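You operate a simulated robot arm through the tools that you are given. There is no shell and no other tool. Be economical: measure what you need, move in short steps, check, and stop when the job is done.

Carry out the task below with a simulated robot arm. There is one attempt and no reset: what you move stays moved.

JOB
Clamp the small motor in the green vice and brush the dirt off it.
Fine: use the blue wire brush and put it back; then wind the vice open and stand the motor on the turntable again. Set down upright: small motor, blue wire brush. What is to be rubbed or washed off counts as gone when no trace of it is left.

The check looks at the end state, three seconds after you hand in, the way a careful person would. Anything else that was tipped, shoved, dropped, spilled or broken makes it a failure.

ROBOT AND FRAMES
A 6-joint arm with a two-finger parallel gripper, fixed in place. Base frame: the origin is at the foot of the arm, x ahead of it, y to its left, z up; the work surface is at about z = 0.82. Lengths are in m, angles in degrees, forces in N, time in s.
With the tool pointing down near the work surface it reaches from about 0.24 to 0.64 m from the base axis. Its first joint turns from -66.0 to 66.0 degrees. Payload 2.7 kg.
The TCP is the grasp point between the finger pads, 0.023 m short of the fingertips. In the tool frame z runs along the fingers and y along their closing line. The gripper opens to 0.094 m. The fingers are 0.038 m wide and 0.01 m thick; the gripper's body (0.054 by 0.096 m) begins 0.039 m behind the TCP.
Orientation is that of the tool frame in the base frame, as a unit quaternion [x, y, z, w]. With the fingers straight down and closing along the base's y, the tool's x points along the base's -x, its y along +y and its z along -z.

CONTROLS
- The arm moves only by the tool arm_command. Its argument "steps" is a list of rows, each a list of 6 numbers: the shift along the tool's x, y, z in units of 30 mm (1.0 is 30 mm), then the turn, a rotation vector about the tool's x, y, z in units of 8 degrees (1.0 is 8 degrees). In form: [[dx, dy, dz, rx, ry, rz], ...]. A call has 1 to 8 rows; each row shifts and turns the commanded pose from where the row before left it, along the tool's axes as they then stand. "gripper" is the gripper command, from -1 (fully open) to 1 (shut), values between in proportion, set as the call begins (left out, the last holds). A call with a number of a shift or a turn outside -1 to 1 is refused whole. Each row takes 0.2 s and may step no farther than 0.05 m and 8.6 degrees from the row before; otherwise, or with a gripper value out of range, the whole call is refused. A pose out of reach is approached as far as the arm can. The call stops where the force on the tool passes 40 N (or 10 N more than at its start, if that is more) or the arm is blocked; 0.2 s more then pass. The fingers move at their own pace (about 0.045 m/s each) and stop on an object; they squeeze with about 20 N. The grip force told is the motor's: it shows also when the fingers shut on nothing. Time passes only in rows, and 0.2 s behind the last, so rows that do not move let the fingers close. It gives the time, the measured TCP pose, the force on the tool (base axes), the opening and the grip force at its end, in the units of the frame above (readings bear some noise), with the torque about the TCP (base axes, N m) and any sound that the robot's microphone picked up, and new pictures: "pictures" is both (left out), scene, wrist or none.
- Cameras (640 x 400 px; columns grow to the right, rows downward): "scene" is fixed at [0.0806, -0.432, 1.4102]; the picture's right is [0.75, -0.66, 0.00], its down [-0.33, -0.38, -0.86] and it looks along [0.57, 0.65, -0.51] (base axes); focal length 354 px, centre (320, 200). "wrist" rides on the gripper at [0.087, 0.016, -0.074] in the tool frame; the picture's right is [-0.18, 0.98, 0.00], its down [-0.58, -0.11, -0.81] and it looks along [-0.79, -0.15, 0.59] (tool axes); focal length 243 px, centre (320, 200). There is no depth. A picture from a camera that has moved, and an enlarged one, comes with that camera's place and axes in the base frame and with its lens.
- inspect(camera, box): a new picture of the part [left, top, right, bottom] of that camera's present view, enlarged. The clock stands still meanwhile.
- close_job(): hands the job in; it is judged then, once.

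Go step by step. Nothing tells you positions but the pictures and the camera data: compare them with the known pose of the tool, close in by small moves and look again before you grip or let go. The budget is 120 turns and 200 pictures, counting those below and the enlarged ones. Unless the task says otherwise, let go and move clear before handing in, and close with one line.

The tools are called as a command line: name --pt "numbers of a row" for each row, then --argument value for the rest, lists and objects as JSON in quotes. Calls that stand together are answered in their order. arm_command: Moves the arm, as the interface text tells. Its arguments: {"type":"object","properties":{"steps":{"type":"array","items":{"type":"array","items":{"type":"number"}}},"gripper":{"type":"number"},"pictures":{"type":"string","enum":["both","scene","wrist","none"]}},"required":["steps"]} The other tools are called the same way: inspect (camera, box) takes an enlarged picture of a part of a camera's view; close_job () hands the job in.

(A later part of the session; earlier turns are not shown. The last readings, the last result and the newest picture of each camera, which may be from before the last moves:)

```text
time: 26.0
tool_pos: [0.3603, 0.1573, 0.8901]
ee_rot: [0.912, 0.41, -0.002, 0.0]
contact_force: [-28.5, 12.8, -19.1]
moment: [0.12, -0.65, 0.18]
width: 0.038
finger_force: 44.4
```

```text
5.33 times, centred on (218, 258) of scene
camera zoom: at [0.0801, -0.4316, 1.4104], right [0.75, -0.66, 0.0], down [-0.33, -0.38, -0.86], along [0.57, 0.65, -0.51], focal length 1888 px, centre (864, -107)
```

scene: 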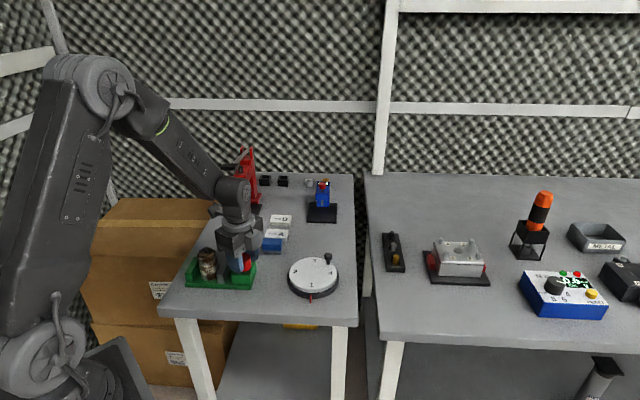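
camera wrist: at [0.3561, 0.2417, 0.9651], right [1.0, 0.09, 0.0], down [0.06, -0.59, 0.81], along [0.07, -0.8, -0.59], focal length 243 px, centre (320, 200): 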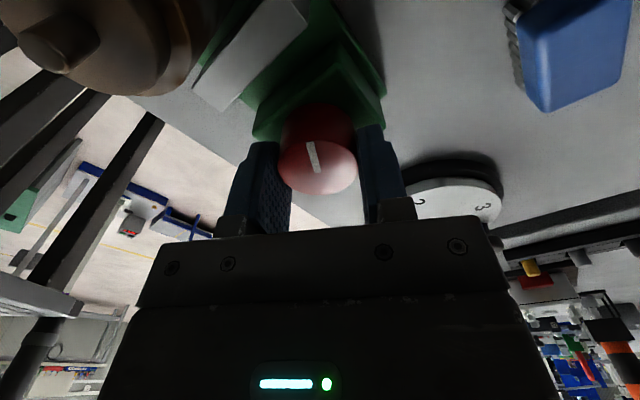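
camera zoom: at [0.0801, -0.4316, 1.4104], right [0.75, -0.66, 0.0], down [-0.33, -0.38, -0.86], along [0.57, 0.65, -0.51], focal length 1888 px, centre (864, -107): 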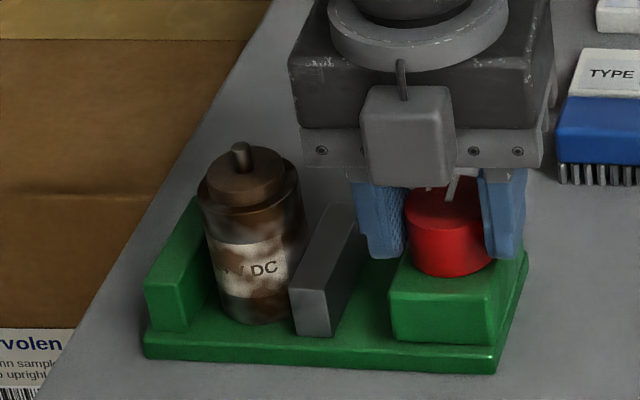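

arm_command --pt "0 -0.1 0 0 0 0.9" --pt "0 0 0 0 0 0.9" --pictures "none"

inspect --camera "scene" --box '[170, 220, 266, 295]'

```text
time: 26.6
tool_pos: [0.3607, 0.1579, 0.8907]
ee_rot: [0.949, 0.316, -0.004, -0.007]
contact_force: [-7.4, 9.4, 3.3]
moment: [-0.21, -0.32, 0.04]
width: 0.038
finger_force: 44.9
out of reach, approached as far as the arm can: row 2
stopped in row 2: the force on the tool passed its limit at 70 N (the readings are from after the stop); the commanded pose is now the measured one
```

```text
5.33 times, centred on (218, 258) of scene
camera zoom: at [0.0804, -0.4318, 1.4103], right [0.75, -0.66, 0.0], down [-0.33, -0.38, -0.86], along [0.57, 0.65, -0.51], focal length 1888 px, centre (864, -107)
```

zoom: 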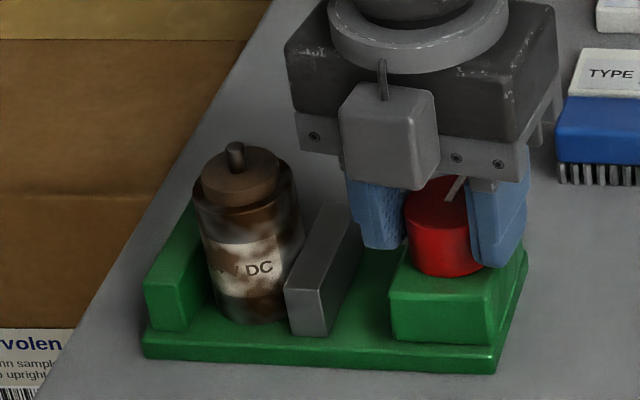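

The wrist reached its turning limit. I'll open just enough, rise above the knob, turn back and re-grip to finish clamping.

arm_command --pt "0 0 0 0 0 0" --pt "0 0 0 0 0 0" --pt "0 0 -0.6 0 0 0" --pt "0 0 -0.6 0 0 0" --gripper -0.2 --pictures "none"

arm_command --pt "0 0 0 0 0 -1" --pt "0 0 0 0 0 -1" --pt "0 0 0 0 0 -1" --pt "0 0 0 0 0 -1" --pt "0 0 0 0 0 -1" --pt "0 0 0 0 0 -1" --pt "0 0 0 0 0 -1" --pt "0 0 0 0 0 -1" --pictures "none"

arm_command --pt "0 0 0 0 0 -1" --pt "0 0 0 0 0 -1" --pt "0 0 0 0 0 -1" --pt "0 0 0 0 0 -1" --gripper -1

inspect --camera "scene" --box '[170, 220, 266, 295]'

```text
time: 27.6
tool_pos: [0.3602, 0.1557, 0.9261]
ee_rot: [0.949, 0.315, -0.004, -0.007]
contact_force: [-0.5, 0.4, -0.3]
moment: [-0.02, 0.02, 0.0]
width: 0.0563
finger_force: 0.0
```

```text
time: 29.4
tool_pos: [0.3603, 0.1567, 0.9256]
ee_rot: [0.637, 0.771, 0.0, -0.008]
contact_force: [-0.5, -0.6, -0.3]
moment: [0.01, 0.06, -0.01]
width: 0.0562
finger_force: 0.1
```

```text
time: 30.4
tool_pos: [0.3594, 0.1562, 0.9262]
ee_rot: [0.399, 0.917, 0.003, -0.007]
contact_force: [0.3, -0.3, -0.3]
moment: [-0.01, -0.04, 0.02]
width: 0.094
finger_force: 0.0
camera wrist: at [0.3138, 0.2279, 1.0024], right [0.85, 0.53, 0.0], down [0.32, -0.51, 0.8], along [0.42, -0.68, -0.6], focal length 243 px, centre (320, 200)
```

scene: 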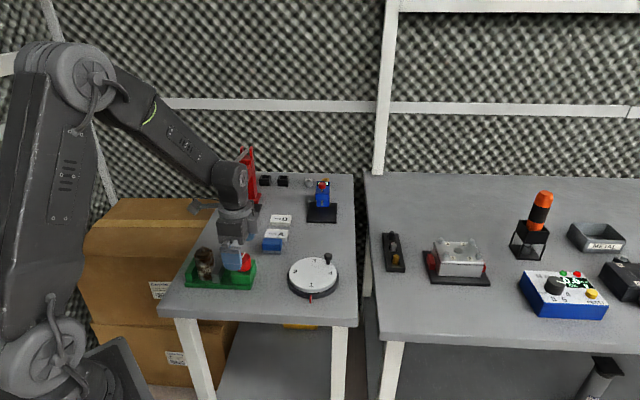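
wrist: 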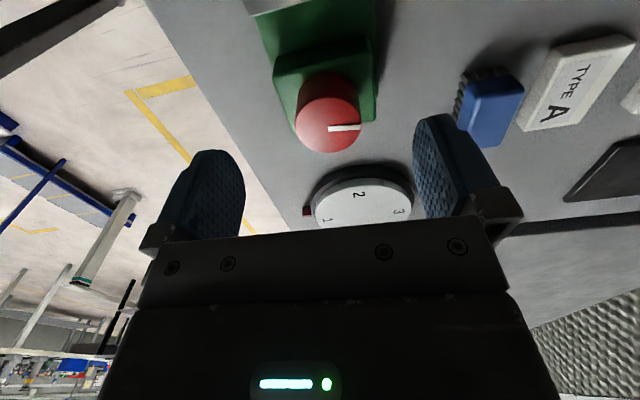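

```text
5.33 times, centred on (218, 258) of scene
camera zoom: at [0.0806, -0.432, 1.4102], right [0.75, -0.66, 0.0], down [-0.33, -0.38, -0.86], along [0.57, 0.65, -0.51], focal length 1888 px, centre (864, -107)
```

zoom: 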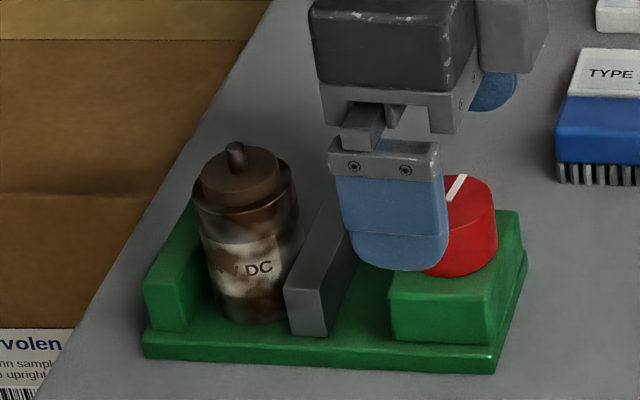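

The jaw has moved about 17 mm, with a few mm of gap left. I'll re-grip the knob with the small tilt corrected and continue.

arm_command --pt "0 0.13 0.2 0 -0.11 -0.2" --pt "0 0 0.5 0 0 0" --pt "0 0 0.5 0 0 0" --pt "0 0 0 0 0 0" --pictures "none"

arm_command --pt "0 0 0 0 0 0" --pt "0 0 0 0 0 0" --pt "0 0 0 0 0 0" --pt "0 0 0 0 0 0" --pt "0 0 0 0 0 0" --gripper 1 --pictures "none"

arm_command --pt "0 0 0 0 0 0.9" --pt "0 0 0 0 0 0.9" --pt "0 0 0 0 0 0.9" --pictures "none"

inspect --camera "scene" --box '[170, 220, 266, 295]'

```text
time: 31.4
tool_pos: [0.3626, 0.159, 0.8896]
ee_rot: [0.388, 0.922, -0.001, 0.0]
contact_force: [0.0, -0.1, 0.5]
moment: [0.02, -0.02, -0.01]
width: 0.0942
finger_force: 0.0
```

```text
time: 32.6
tool_pos: [0.3649, 0.1596, 0.89]
ee_rot: [0.388, 0.922, 0.001, 0.002]
contact_force: [6.8, 7.4, -5.1]
moment: [0.09, -0.15, 0.01]
width: 0.0377
finger_force: 44.4
```

```text
time: 33.4
tool_pos: [0.3632, 0.1604, 0.8891]
ee_rot: [0.555, 0.832, 0.0, -0.001]
contact_force: [9.1, 11.7, -12.2]
moment: [-0.46, -0.62, -0.01]
width: 0.0377
finger_force: 45.0
```

```text
5.33 times, centred on (218, 258) of scene
camera zoom: at [0.081, -0.4316, 1.4103], right [0.75, -0.66, 0.0], down [-0.33, -0.38, -0.86], along [0.57, 0.65, -0.51], focal length 1888 px, centre (864, -107)
```

zoom: 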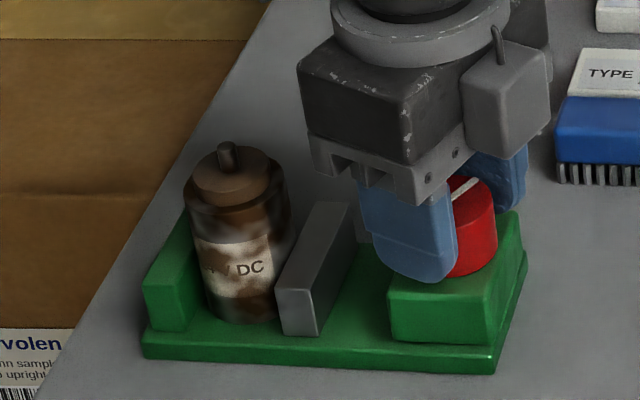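

The motor is nearly against the fixed jaw. I'll turn in smaller steps and watch the torque.

arm_command --pt "0 0 0 0 0 0.8" --pictures "none"

arm_command --pt "0 0 0 0 0 0.8" --pictures "none"

inspect --camera "scene" --box '[170, 220, 266, 295]'

```text
time: 33.8
tool_pos: [0.3636, 0.1583, 0.8893]
ee_rot: [0.599, 0.801, 0.0, 0.001]
contact_force: [9.6, 9.0, -11.4]
moment: [0.39, -0.22, 0.24]
width: 0.0379
finger_force: 44.4
```

```text
time: 34.2
tool_pos: [0.363, 0.1592, 0.8896]
ee_rot: [0.642, 0.767, 0.0, 0.0]
contact_force: [8.2, 12.3, -10.2]
moment: [-0.6, -0.24, 0.55]
width: 0.0375
finger_force: 44.9
```

```text
5.33 times, centred on (218, 258) of scene
camera zoom: at [0.0809, -0.4317, 1.4103], right [0.75, -0.66, 0.0], down [-0.33, -0.38, -0.86], along [0.57, 0.65, -0.51], focal length 1888 px, centre (864, -107)
```

zoom: 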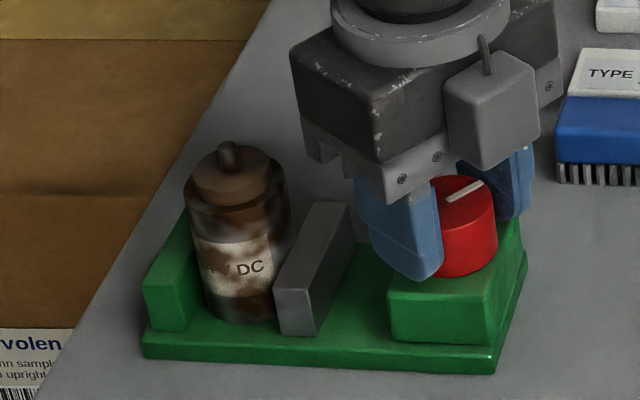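

The jaw has stopped on the motor and the torque is rising to 0.55 N m. I'll snug it one small step more.

arm_command --pt "0 0 0 0 0 0.6" --pt "0 0 0 0 0 0"

inspect --camera "scene" --box '[170, 220, 266, 295]'

```text
time: 34.8
tool_pos: [0.3635, 0.1593, 0.8889]
ee_rot: [0.675, 0.738, -0.001, -0.001]
contact_force: [10.7, 4.4, -11.0]
moment: [-0.38, -0.11, 0.87]
width: 0.0378
finger_force: 44.9
camera wrist: at [0.3712, 0.2443, 0.9653], right [1.0, -0.1, 0.0], down [-0.06, -0.59, 0.81], along [-0.08, -0.8, -0.59], focal length 243 px, centre (320, 200)
```

scene: 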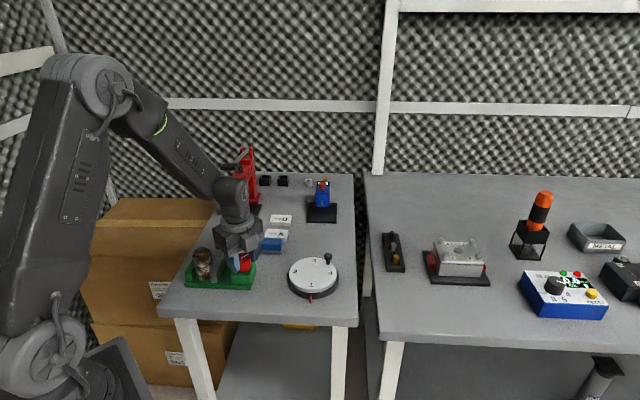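
wrist: 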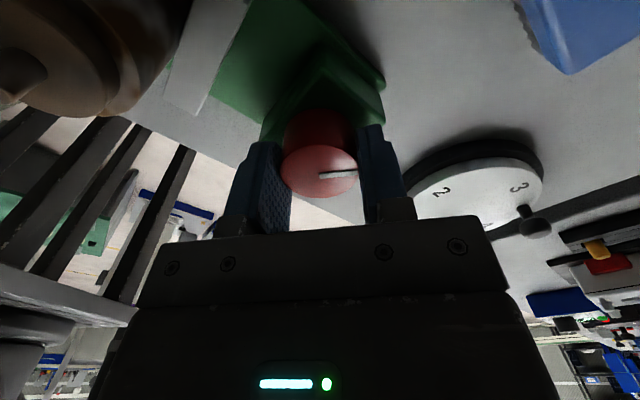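

```text
5.33 times, centred on (218, 258) of scene
camera zoom: at [0.081, -0.4318, 1.4103], right [0.75, -0.66, 0.0], down [-0.33, -0.38, -0.86], along [0.57, 0.65, -0.51], focal length 1888 px, centre (864, -107)
```

zoom: 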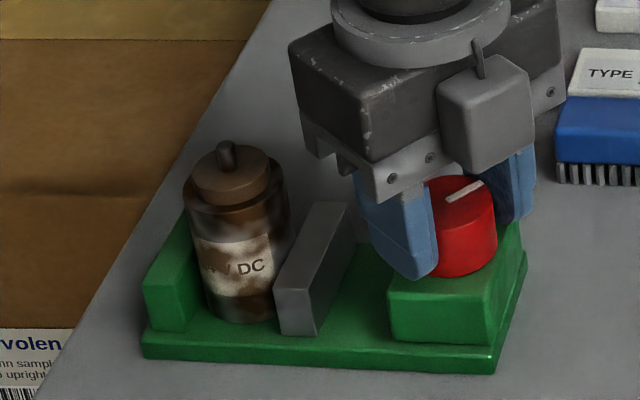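

The motor is clamped at about 0.9 N m. I'll release the knob, rise, and head to the brush with the tool turned so that the fingers close along the brush's length.

arm_command --pt "0 0 0 0 0 0" --pt "0 0 0 0 0 0" --pt "0 0 -0.8 0 0 0" --pt "0 0 -0.8 0 0 0" --pt "0 0 -0.9 0 0 0" --pt "0 0 -0.9 0 0 0" --pt "0 0 -0.9 0 0 0" --pt "0 0 -0.9 0 0 0" --gripper -0.2 --pictures "none"

arm_command --pt "0 0 0 0 0 -1" --pt "0 0 0 0 0 -1" --pt "0 0 0 0 0 -1" --pt "0 0 0 0 0 -1" --pt "0 0 0 0 0 -1" --pt "0 0 0 0 0 -1" --pt "0 0 0 0 0 -1" --pt "0 0 0 0 0 -1" --pictures "none"

arm_command --pt "0 0 0 0 0 -1" --pt "0 0 0 0 0 -1" --pt "0 0 0 0 0 -1" --pt "0 0 0 0 0 -1" --pt "0 0 0 0 0 -1" --pt "0 0 0 0 0 -1" --pt "0 0 0 0 0 -1" --pt "0 0 0 0 0 -1" --gripper -1

```text
time: 36.6
tool_pos: [0.365, 0.1595, 1.0448]
ee_rot: [0.674, 0.738, 0.0, -0.001]
contact_force: [-0.3, 0.1, -0.6]
moment: [-0.01, -0.02, -0.02]
width: 0.0563
finger_force: 0.0
```

```text
time: 38.4
tool_pos: [0.3619, 0.1589, 1.0462]
ee_rot: [0.18, 0.984, 0.0, 0.0]
contact_force: [0.2, 0.3, 0.4]
moment: [-0.01, 0.02, -0.02]
width: 0.0564
finger_force: 0.1
```

```text
time: 40.2
tool_pos: [0.3629, 0.1592, 1.0458]
ee_rot: [-0.369, 0.929, 0.0, 0.0]
contact_force: [-0.4, -0.2, -0.2]
moment: [0.0, 0.01, -0.03]
width: 0.094
finger_force: 0.0
camera wrist: at [0.2884, 0.1091, 1.1215], right [-0.54, 0.84, 0.0], down [0.5, 0.32, 0.81], along [0.68, 0.44, -0.59], focal length 243 px, centre (320, 200)
```

scene: 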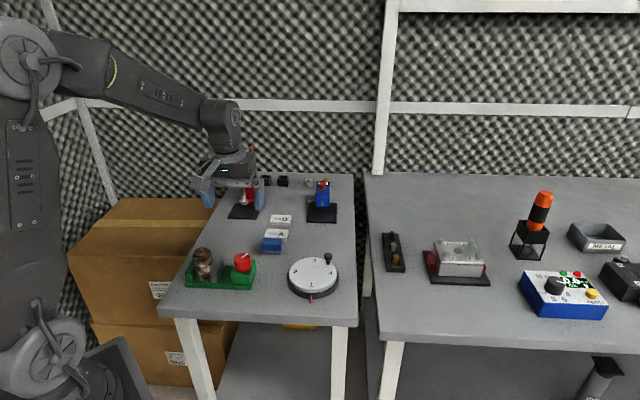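
wrist: 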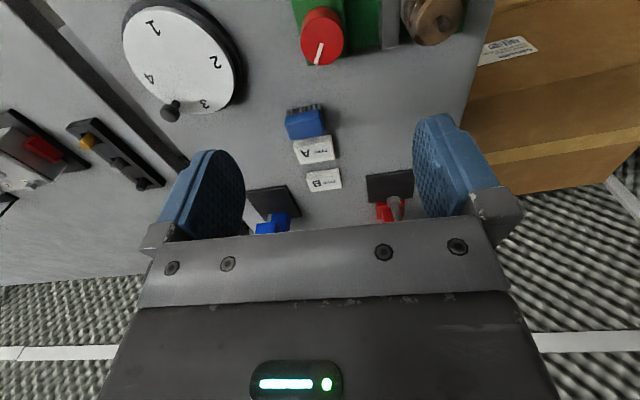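

The tool now faces across the table and the brush shows near (0.465, 0.195). I'll move above it for a closer look.

arm_command --pt "-0.8 -0.35 0.5 0 0 -0.1" --pt "-0.8 -0.35 0.5 0 0 -0.1" --pt "-0.8 -0.35 0.5 0 0 0" --pt "-0.8 -0.35 0.5 0 0 0"

inspect --camera "wrist" --box '[160, 0, 480, 200]'

inspect --camera "scene" --box '[240, 205, 320, 265]'

```text
time: 41.2
tool_pos: [0.4612, 0.1964, 0.9851]
ee_rot: [-0.381, 0.925, 0.0, 0.0]
contact_force: [0.9, -0.4, 0.5]
moment: [0.0, 0.02, -0.01]
width: 0.0941
finger_force: 0.0
camera wrist: at [0.3876, 0.1444, 1.0604], right [-0.56, 0.83, 0.0], down [0.49, 0.33, 0.81], along [0.67, 0.45, -0.59], focal length 243 px, centre (320, 200)
```

scene: 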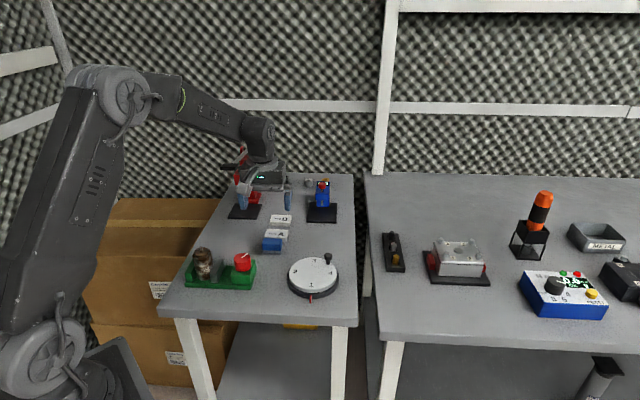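
wrist: 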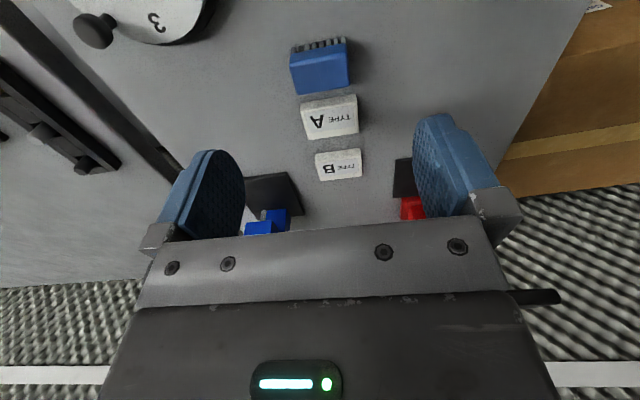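

```text
2.00 times, centred on (320, 100) of wrist
camera zoom: at [0.3876, 0.1444, 1.0604], right [-0.56, 0.83, 0.0], down [0.49, 0.33, 0.81], along [0.67, 0.45, -0.59], focal length 485 px, centre (320, 400)
```

zoom: 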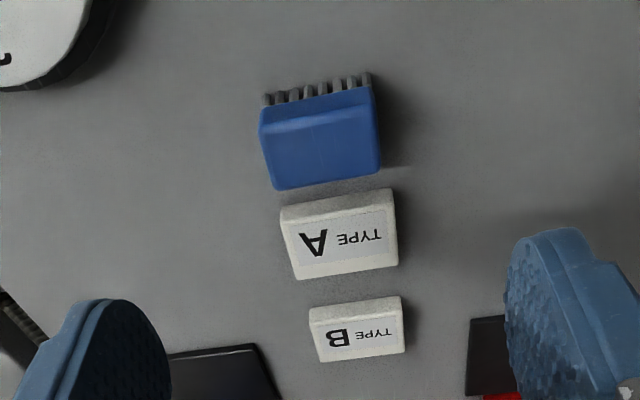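

```text
6.67 times, centred on (280, 235) of scene
camera zoom: at [0.0806, -0.432, 1.4102], right [0.75, -0.66, 0.0], down [-0.33, -0.38, -0.86], along [0.57, 0.65, -0.51], focal length 2360 px, centre (587, -33)
```

zoom: 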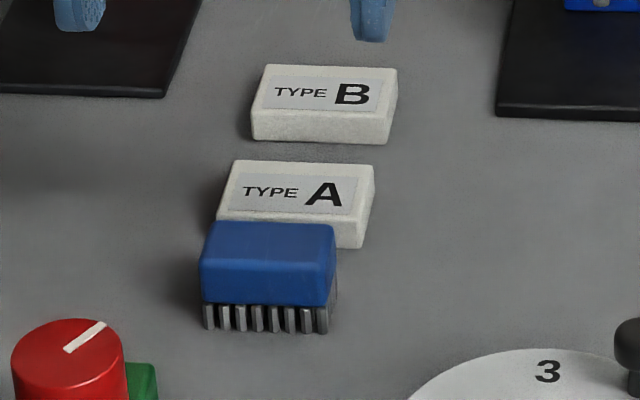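

The brush lines up with the tool, about 11 mm ahead and 4 mm to the side. I'll correct and descend partway to check clearance to the TYPE A block.

arm_command --pt "-0.37 -0.12 0.7 0 0 0" --pt "0 0 0.7 0 0 0" --pt "0 0 0.7 0 0 0" --pt "0 0 0.6 0 0 0"

inspect --camera "wrist" --box '[160, 0, 480, 200]'

inspect --camera "scene" --box '[240, 205, 320, 265]'

```text
time: 42.2
tool_pos: [0.4724, 0.2012, 0.9049]
ee_rot: [-0.381, 0.924, 0.0, 0.0]
contact_force: [0.0, -0.1, -0.3]
moment: [0.02, 0.0, 0.01]
width: 0.0939
finger_force: 0.1
camera wrist: at [0.3991, 0.1493, 0.9795], right [-0.56, 0.83, 0.0], down [0.49, 0.33, 0.81], along [0.67, 0.45, -0.59], focal length 243 px, centre (320, 200)
```

scene: 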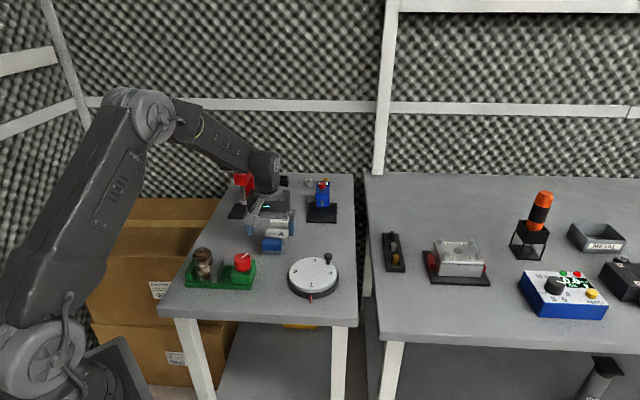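
wrist: 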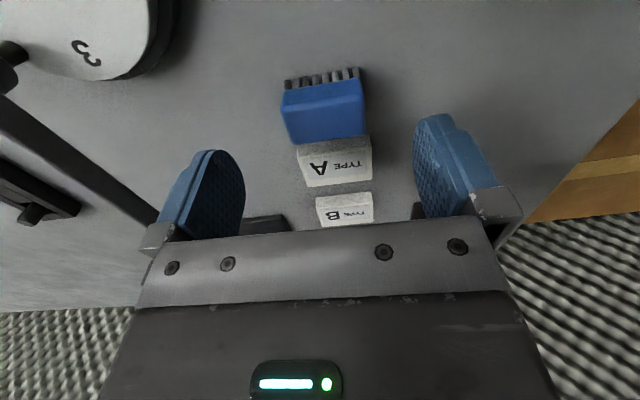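

```text
2.00 times, centred on (320, 100) of wrist
camera zoom: at [0.3991, 0.1493, 0.9795], right [-0.56, 0.83, 0.0], down [0.49, 0.33, 0.81], along [0.67, 0.45, -0.59], focal length 485 px, centre (320, 400)
```

zoom: 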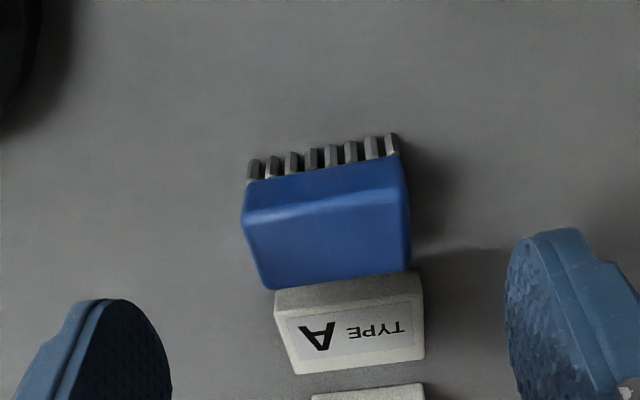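

```text
6.67 times, centred on (280, 235) of scene
camera zoom: at [0.0806, -0.432, 1.4102], right [0.75, -0.66, 0.0], down [-0.33, -0.38, -0.86], along [0.57, 0.65, -0.51], focal length 2360 px, centre (587, -33)
```

zoom: 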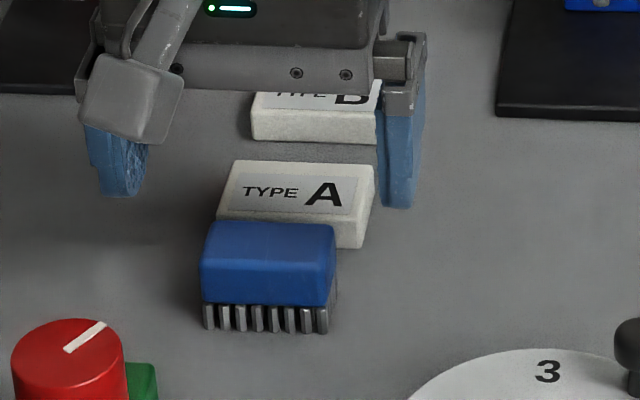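

It lines up with the TCP, needing only 3 mm of sideways shift. I'll descend to grip height and close.

arm_command --pt "0 0.1 0.5 0 0 0" --pt "0 0 0.5 0 0 0" --pt "0 0 0.38 0 0 0" --pt "0 0 0 0 0 0" --pictures "none"

inspect --camera "wrist" --box '[160, 0, 480, 200]'

inspect --camera "scene" --box '[240, 205, 320, 265]'

```text
time: 43.2
tool_pos: [0.4692, 0.2034, 0.863]
ee_rot: [-0.381, 0.925, 0.0, 0.0]
contact_force: [0.4, -0.7, -0.1]
moment: [-0.03, 0.02, 0.02]
width: 0.0941
finger_force: 0.1
```

```text
2.00 times, centred on (320, 100) of wrist
camera zoom: at [0.3963, 0.1517, 0.9387], right [-0.56, 0.83, 0.0], down [0.49, 0.33, 0.81], along [0.67, 0.45, -0.59], focal length 485 px, centre (320, 400)
```

zoom: 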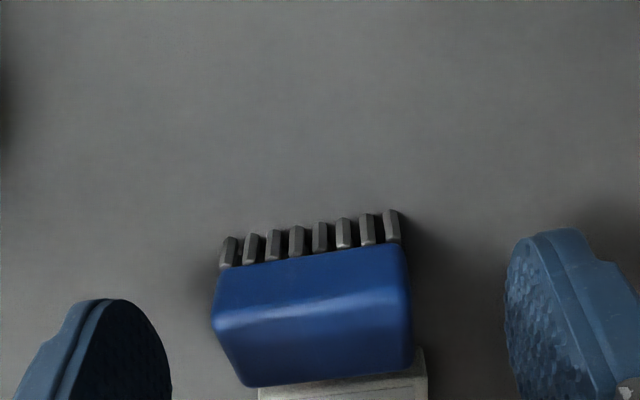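

```text
6.67 times, centred on (280, 235) of scene
camera zoom: at [0.0806, -0.432, 1.4102], right [0.75, -0.66, 0.0], down [-0.33, -0.38, -0.86], along [0.57, 0.65, -0.51], focal length 2360 px, centre (587, -33)
```

zoom: 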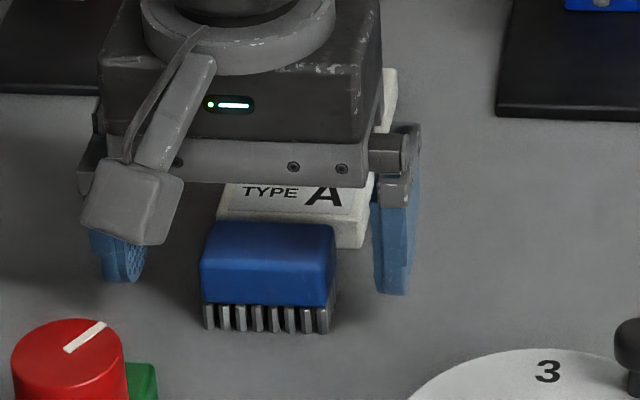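

The alignment is good. I'll rise 3 mm to clear the TYPE A block and close on the brush.

arm_command --pt "0 0 -0.1 0 0 0" --pt "0 0 0 0 0 0" --pt "0 0 0 0 0 0" --pt "0 0 0 0 0 0" --pt "0 0 0 0 0 0" --gripper 1 --pictures "none"

inspect --camera "wrist" --box '[160, 0, 480, 200]'

inspect --camera "scene" --box '[240, 205, 320, 265]'

```text
time: 44.4
tool_pos: [0.4694, 0.2035, 0.8665]
ee_rot: [-0.38, 0.925, 0.0, 0.001]
contact_force: [0.6, -0.3, 0.0]
moment: [0.02, 0.01, 0.0]
width: 0.0493
finger_force: 19.9
```

```text
2.00 times, centred on (320, 100) of wrist
camera zoom: at [0.3966, 0.1521, 0.9414], right [-0.56, 0.83, 0.0], down [0.49, 0.33, 0.81], along [0.67, 0.45, -0.59], focal length 485 px, centre (320, 400)
```

zoom: 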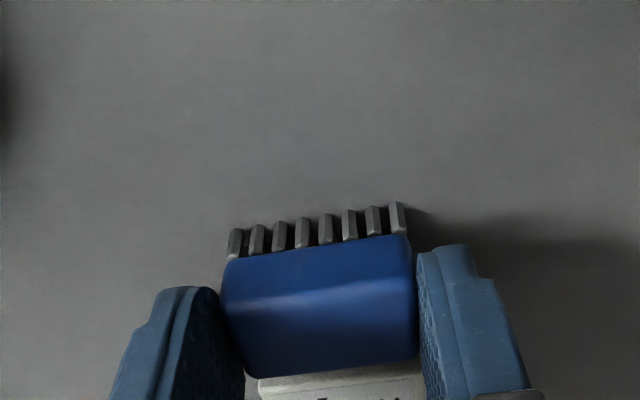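

```text
6.67 times, centred on (280, 235) of scene
camera zoom: at [0.0806, -0.432, 1.4102], right [0.75, -0.66, 0.0], down [-0.33, -0.38, -0.86], along [0.57, 0.65, -0.51], focal length 2360 px, centre (587, -33)
```

zoom: 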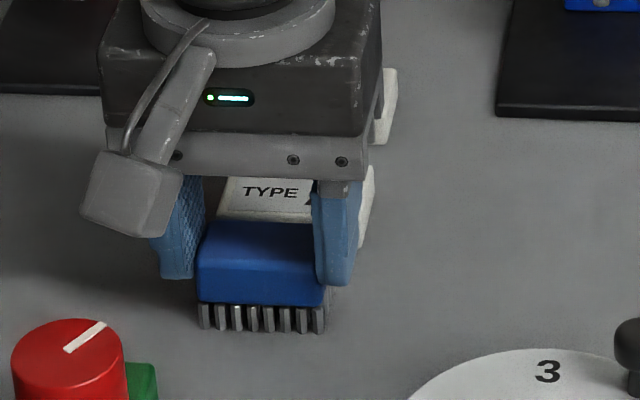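

The brush is held at 49 mm. I'll lift it and carry it high toward the motor.

arm_command --pt "0 0 -1 0 0 0" --pt "0 0 -1 0 0 0" --pt "0 0 -1 0 0 0" --pt "0 0 -1 0 0 0" --pt "0 0 -1 0 0 0" --pictures "none"

arm_command --pt "0.8 0.75 0 0 0 0" --pt "0.8 0.75 0 0 0 0" --pt "0.8 0.75 0 0 0 0" --pt "0.8 0.75 0 0 0 0" --pt "0.8 0.75 0 0 0 0" --pt "0.8 0.65 0 0 0 0"

inspect --camera "scene" --box '[170, 190, 298, 290]'

inspect --camera "wrist" --box '[200, 0, 440, 150]'

```text
time: 45.6
tool_pos: [0.4683, 0.2026, 1.0196]
ee_rot: [-0.381, 0.924, 0.0, 0.0]
contact_force: [0.3, 0.4, -1.0]
moment: [0.0, -0.01, 0.01]
width: 0.0494
finger_force: 19.9
```

```text
time: 47.0
tool_pos: [0.2736, 0.1942, 1.0159]
ee_rot: [-0.38, 0.925, 0.0, 0.0]
contact_force: [0.0, 0.3, 0.0]
moment: [0.0, 0.0, 0.04]
width: 0.0491
finger_force: 20.4
camera wrist: at [0.2006, 0.1432, 1.0917], right [-0.56, 0.83, 0.0], down [0.49, 0.33, 0.81], along [0.67, 0.45, -0.59], focal length 243 px, centre (320, 200)
```

scene: 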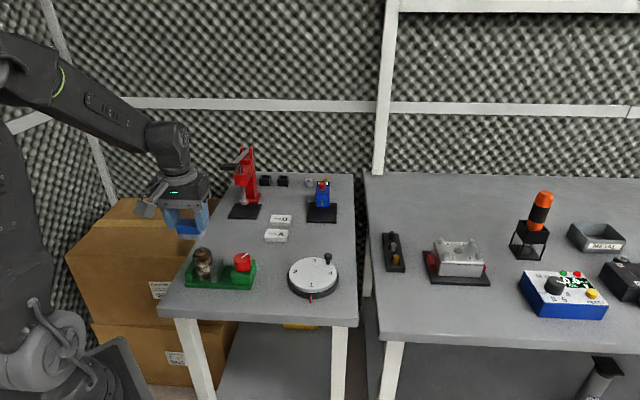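
wrist: 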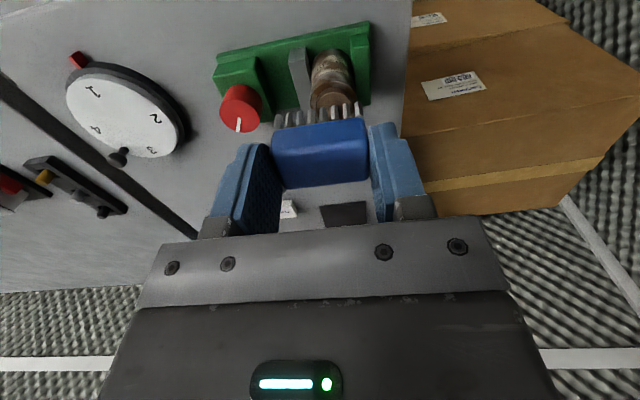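

```text
4.00 times, centred on (234, 240) of scene
camera zoom: at [0.0806, -0.432, 1.4102], right [0.75, -0.66, 0.0], down [-0.33, -0.38, -0.86], along [0.57, 0.65, -0.51], focal length 1416 px, centre (664, 40)
```

zoom: 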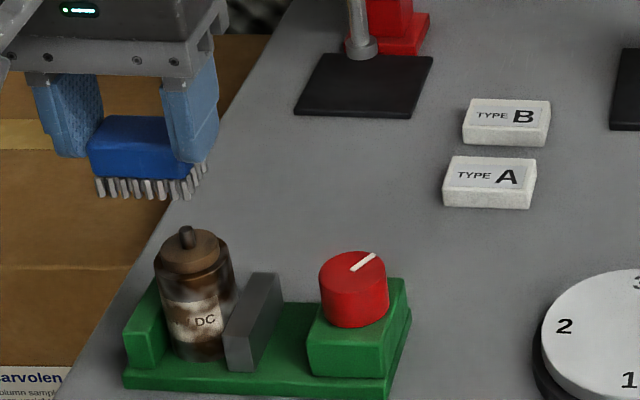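

```text
2.67 times, centred on (320, 75) of wrist
camera zoom: at [0.2006, 0.1432, 1.0917], right [-0.56, 0.83, 0.0], down [0.49, 0.33, 0.81], along [0.67, 0.45, -0.59], focal length 647 px, centre (320, 533)
```

zoom: 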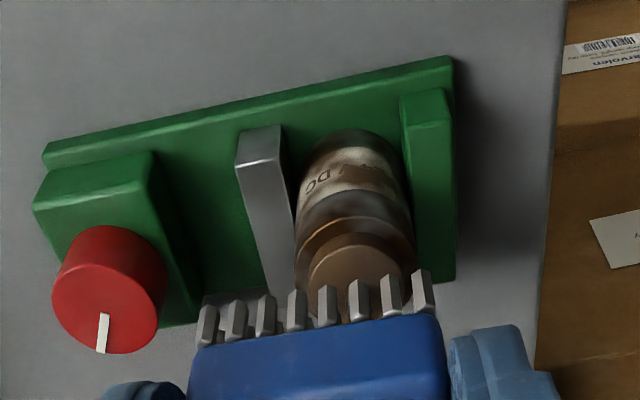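

The motor is firmly between the jaws at about (0.299, 0.223). Before contact I'll test tilting the tool in the air so the bristles face the motor's near side.

arm_command --pt "0 0 0 0 -1 0" --pt "0 0 0 0 -1 0" --pt "0 0 0 0 -1 0" --pt "0 0 0 0 -1 0" --pt "0 0 0 0 -1 0" --pictures "scene"

```text
time: 48.2
tool_pos: [0.2726, 0.1954, 1.0165]
ee_rot: [-0.357, 0.869, 0.129, 0.318]
contact_force: [-0.2, 0.3, 0.3]
moment: [-0.03, 0.02, 0.01]
width: 0.0491
finger_force: 19.7
```

scene: 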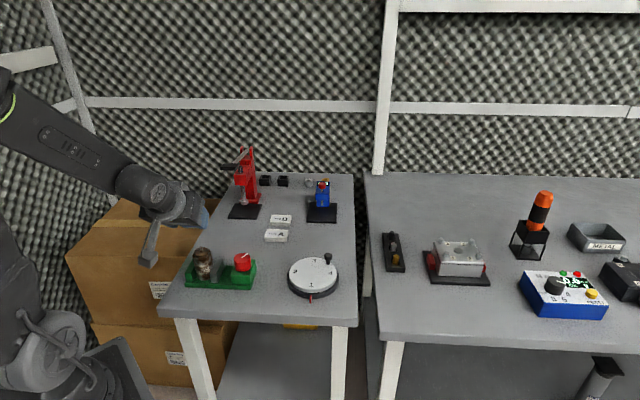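

A 40° tilt is reachable. I'll test tilting further.

arm_command --pt "0 0 0 0 -1 0" --pt "0 0 0 0 -1 0" --pt "0 0 0 0 -1 0" --pt "0 0 0 0 -1 0"

```text
time: 49.2
tool_pos: [0.2712, 0.1881, 1.0116]
ee_rot: [-0.356, 0.866, 0.134, 0.324]
contact_force: [0.6, 0.6, -1.0]
moment: [-0.03, -0.01, -0.01]
width: 0.0495
finger_force: 19.6
out of reach, approached as far as the arm can: row 1, 2, 3, 4
camera wrist: at [0.1791, 0.1174, 1.0113], right [-0.59, 0.8, 0.12], down [0.01, -0.14, 0.99], along [0.81, 0.59, 0.08], focal length 243 px, centre (320, 200)
```

scene: 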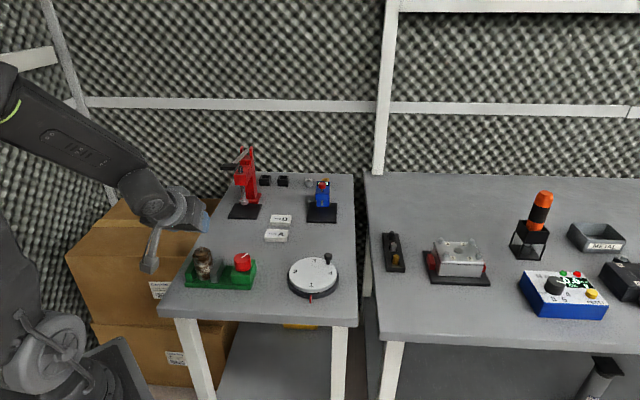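
wrist: 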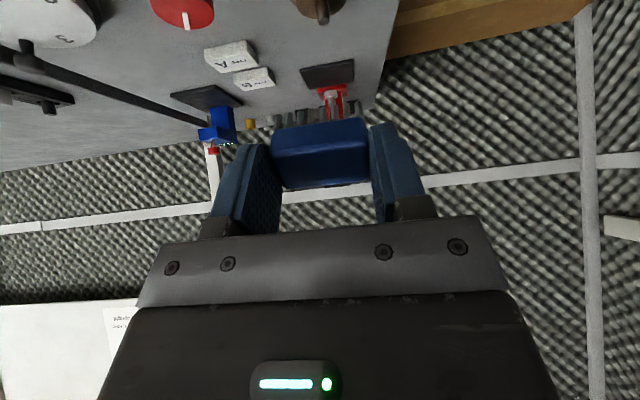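

The limit is about 41° on this side. I'll undo the extra turn and read the pose.

arm_command --pt "0 0 0 0 1 0" --pt "0 0 0 0 1 0" --pt "0 0 0 0 1 0" --pt "0 0 0 0 1 0" --pictures "none"

```text
time: 50.2
tool_pos: [0.2712, 0.1871, 1.0117]
ee_rot: [-0.378, 0.923, 0.029, 0.071]
contact_force: [0.6, 0.0, -0.7]
moment: [-0.02, 0.02, 0.0]
width: 0.0489
finger_force: 19.4
```

The tilt is back to about 9°. I'll tilt to 36°, back off from the motor, and come down beside its near face.

arm_command --pt "0 0 0 0 -0.9 0" --pt "0 0 0 0 -0.9 0" --pt "0 0 0 0 -0.9 0" --pt "0 0 0 0 -0.7 0" --pt "0.73 0.15 -0.53 0 0 0" --pictures "none"

arm_command --pt "0.48 0 0.66 0 0 0" --pt "0.48 0 0.66 0 0 0" --pt "0.48 0 0.66 0 0 0" --pt "0.48 0 0.66 0 0 0"

inspect --camera "scene" --box '[170, 220, 266, 295]'

```text
time: 51.4
tool_pos: [0.2533, 0.1704, 1.0113]
ee_rot: [-0.362, 0.879, 0.121, 0.287]
contact_force: [0.1, -1.2, -1.0]
moment: [-0.02, 0.0, 0.0]
width: 0.0494
finger_force: 20.1
out of reach, approached as far as the arm can: row 5
```

```text
time: 52.4
tool_pos: [0.2554, 0.17, 0.9142]
ee_rot: [-0.359, 0.88, 0.12, 0.287]
contact_force: [0.3, 0.4, -0.3]
moment: [-0.03, -0.01, 0.02]
width: 0.0492
finger_force: 19.6
camera wrist: at [0.1625, 0.1001, 0.9239], right [-0.58, 0.81, 0.11], down [0.07, -0.09, 0.99], along [0.81, 0.59, -0.01], focal length 243 px, centre (320, 200)
```

scene: 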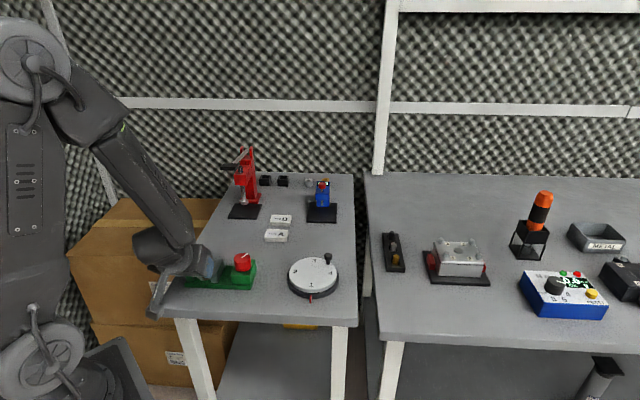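
wrist: 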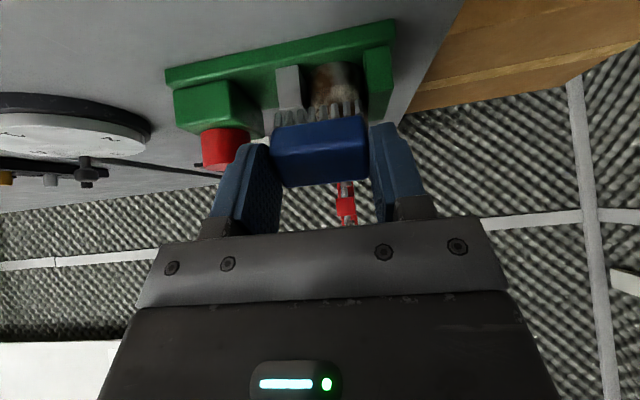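

```text
5.33 times, centred on (218, 258) of scene
camera zoom: at [0.0806, -0.432, 1.4102], right [0.75, -0.66, 0.0], down [-0.33, -0.38, -0.86], along [0.57, 0.65, -0.51], focal length 1888 px, centre (864, -107)
```

zoom: 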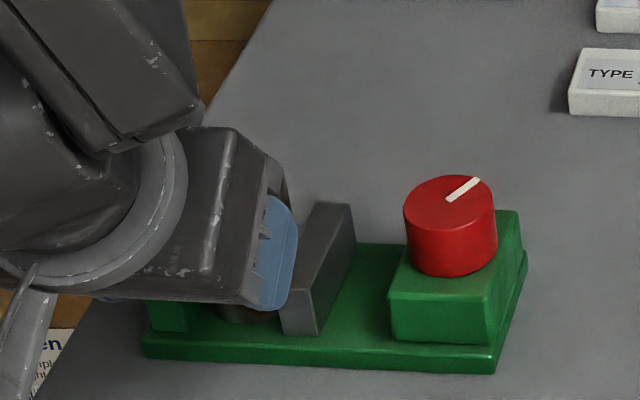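

The brush is in front of the motor's near face. I'll shift 5 mm to centre it and close in until I feel contact.

arm_command --pt "0 0.17 0 0 0 0" --pt "-0.08 0 0.06 0 0 0" --pt "-0.08 0 0.06 0 0 0" --pt "-0.08 0 0.06 0 0 0" --pictures "none"

inspect --camera "wrist" --box '[200, 0, 440, 150]'

```text
time: 53.4
tool_pos: [0.2566, 0.1808, 0.9136]
ee_rot: [-0.361, 0.879, 0.119, 0.288]
contact_force: [-0.7, -1.4, 0.2]
moment: [-0.04, 0.03, -0.01]
width: 0.0496
finger_force: 20.0
```

```text
2.67 times, centred on (320, 75) of wrist
camera zoom: at [0.1641, 0.1112, 0.9238], right [-0.59, 0.8, 0.11], down [0.07, -0.08, 0.99], along [0.81, 0.59, -0.01], focal length 647 px, centre (320, 533)
```

zoom: 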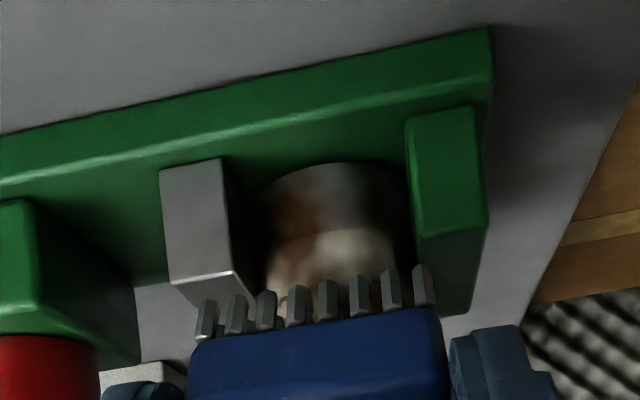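

arm_command --pt "-0.08 0 0.06 0 0 0" --pt "-0.08 0 0.06 0 0 0" --pictures "none"

```text
time: 54.0
tool_pos: [0.2601, 0.1867, 0.9145]
ee_rot: [-0.361, 0.879, 0.119, 0.287]
contact_force: [-1.2, -0.9, 0.7]
moment: [-0.03, 0.03, -0.01]
width: 0.0492
finger_force: 20.0
```

Light contact at about 1.5 N, so the bristles seem soft. I'll make a few side-to-side strokes and see whether the dirt fades.

arm_command --pt "0 0.5 0 0 0 0" --pt "0 -0.5 0 0 0 0" --pt "0 -0.5 0 0 0 0" --pt "0 0.5 0 0 0 0" --pt "0 0.5 0 0 0 0" --pt "0 -0.5 0 0 0 0" --pt "0 -0.5 0 0 0 0" --pt "0 0.5 0 0 0 0" --pictures "none"

inspect --camera "wrist" --box '[200, 0, 440, 150]'

```text
time: 55.8
tool_pos: [0.2622, 0.1869, 0.9135]
ee_rot: [-0.361, 0.879, 0.12, 0.288]
contact_force: [-0.8, -1.0, -0.1]
moment: [0.0, 0.02, -0.01]
width: 0.0495
finger_force: 20.1
```

```text
2.67 times, centred on (320, 75) of wrist
camera zoom: at [0.1691, 0.117, 0.9233], right [-0.58, 0.8, 0.11], down [0.07, -0.08, 0.99], along [0.81, 0.59, -0.01], focal length 647 px, centre (320, 533)
```

zoom: 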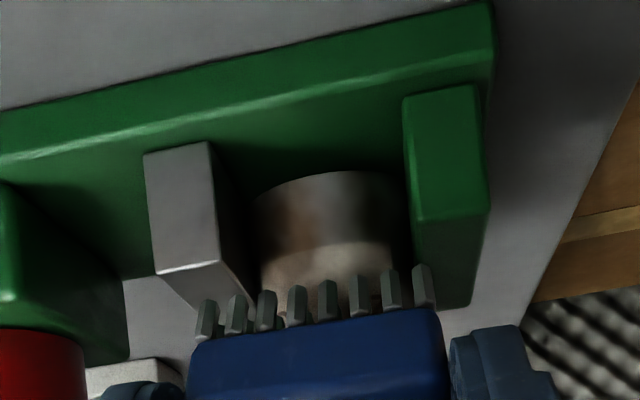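

The dirt is fading. I'll keep stroking.

arm_command --pt "0 0.6 0 0 0 0" --pt "0 -0.6 0 0 0 0" --pt "0 -0.6 0 0 0 0" --pt "0 0.6 0 0 0 0" --pt "0 0.6 0 0 0 0" --pt "0 -0.6 0 0 0 0" --pt "0 -0.6 0 0 0 0" --pt "0 0.6 0 0 0 0" --pictures "none"

arm_command --pt "0 0.6 0 0 0 0" --pt "0 -0.6 0 0 0 0" --pt "0 -0.6 0 0 0 0" --pt "0 0.6 0 0 0 0" --pt "0 0.6 0 0 0 0" --pt "0 -0.6 0 0 0 0" --pt "0 -0.6 0 0 0 0" --pt "0 0.6 0 0 0 0" --pictures "none"

inspect --camera "wrist" --box '[200, 0, 440, 150]'

```text
time: 57.6
tool_pos: [0.2612, 0.1868, 0.9128]
ee_rot: [-0.361, 0.879, 0.12, 0.288]
contact_force: [0.4, -1.2, 0.6]
moment: [-0.02, 0.06, -0.03]
width: 0.0494
finger_force: 19.9
```

```text
time: 59.4
tool_pos: [0.2597, 0.1856, 0.9147]
ee_rot: [-0.36, 0.879, 0.119, 0.288]
contact_force: [-1.8, -1.2, -0.6]
moment: [-0.04, 0.02, -0.02]
width: 0.0493
finger_force: 20.0
```

```text
2.67 times, centred on (320, 75) of wrist
camera zoom: at [0.1676, 0.1151, 0.9241], right [-0.58, 0.8, 0.11], down [0.07, -0.08, 0.99], along [0.81, 0.59, -0.01], focal length 647 px, centre (320, 533)
```

zoom: 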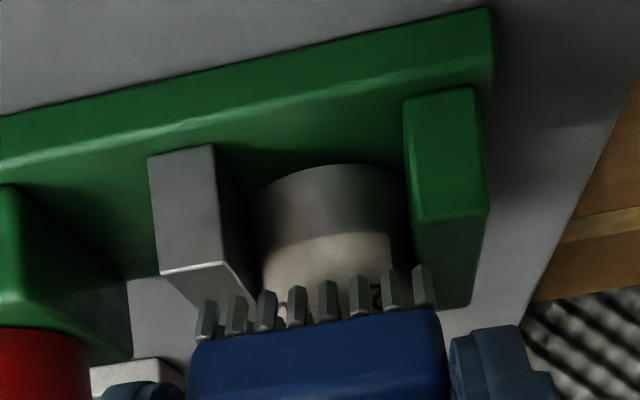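

It looks nearly clean here. I'll do one more set of strokes, back off, and inspect the whole motor.

arm_command --pt "0 0.6 0 0 0 0" --pt "0 -0.6 0 0 0 0" --pt "0 -0.6 0 0 0 0" --pt "0 0.6 0 0 0 0" --pt "0 0.6 0 0 0 0" --pt "0 -0.6 0 0 0 0" --pt "0 -0.6 0 0 0 0" --pt "0 0.6 0 0 0 0" --pictures "none"

arm_command --pt "0.5 0 -0.4 0 0 0" --pt "0 0 -0.8 0 0 0" --pt "0 0 -0.8 0 0.5 0" --pt "-0.5 0 -0.8 0 0.9 0" --pt "-0.5 0 -0.8 0 0.9 0" --pt "-0.3 0 -0.5 0 0.9 0" --pt "0 0 0 0 0.9 0" --pictures "none"

inspect --camera "scene" --box '[170, 220, 266, 295]'

inspect --camera "wrist" --box '[160, 0, 480, 200]'

```text
time: 61.2
tool_pos: [0.2603, 0.1853, 0.9133]
ee_rot: [-0.361, 0.879, 0.119, 0.288]
contact_force: [-1.9, -1.7, -1.0]
moment: [-0.07, 0.05, -0.02]
width: 0.0491
finger_force: 20.3
```

```text
time: 62.8
tool_pos: [0.236, 0.1551, 0.9894]
ee_rot: [-0.387, 0.92, 0.041, 0.05]
contact_force: [-0.6, 0.4, -0.4]
moment: [0.0, 0.0, -0.02]
width: 0.0492
finger_force: 19.9
out of reach, approached as far as the arm can: row 1, 2, 3, 4
```

```text
5.33 times, centred on (218, 258) of scene
camera zoom: at [0.0806, -0.432, 1.4102], right [0.75, -0.66, 0.0], down [-0.33, -0.38, -0.86], along [0.57, 0.65, -0.51], focal length 1888 px, centre (864, -107)
```

zoom: 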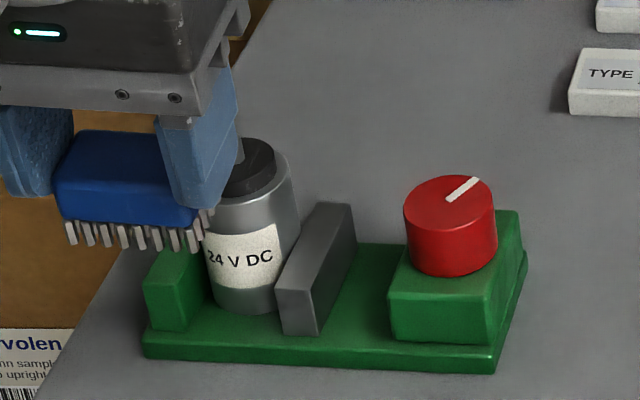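

```text
2.00 times, centred on (320, 100) of wrist
camera zoom: at [0.1594, 0.0924, 1.0554], right [-0.58, 0.82, 0.06], down [0.44, 0.24, 0.87], along [0.69, 0.53, -0.5], focal length 485 px, centre (320, 400)
```

zoom: 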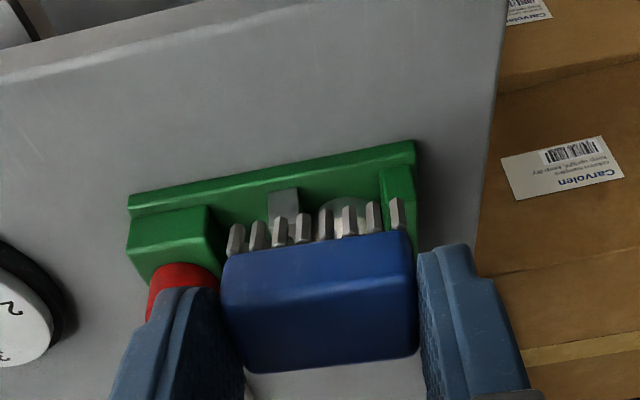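

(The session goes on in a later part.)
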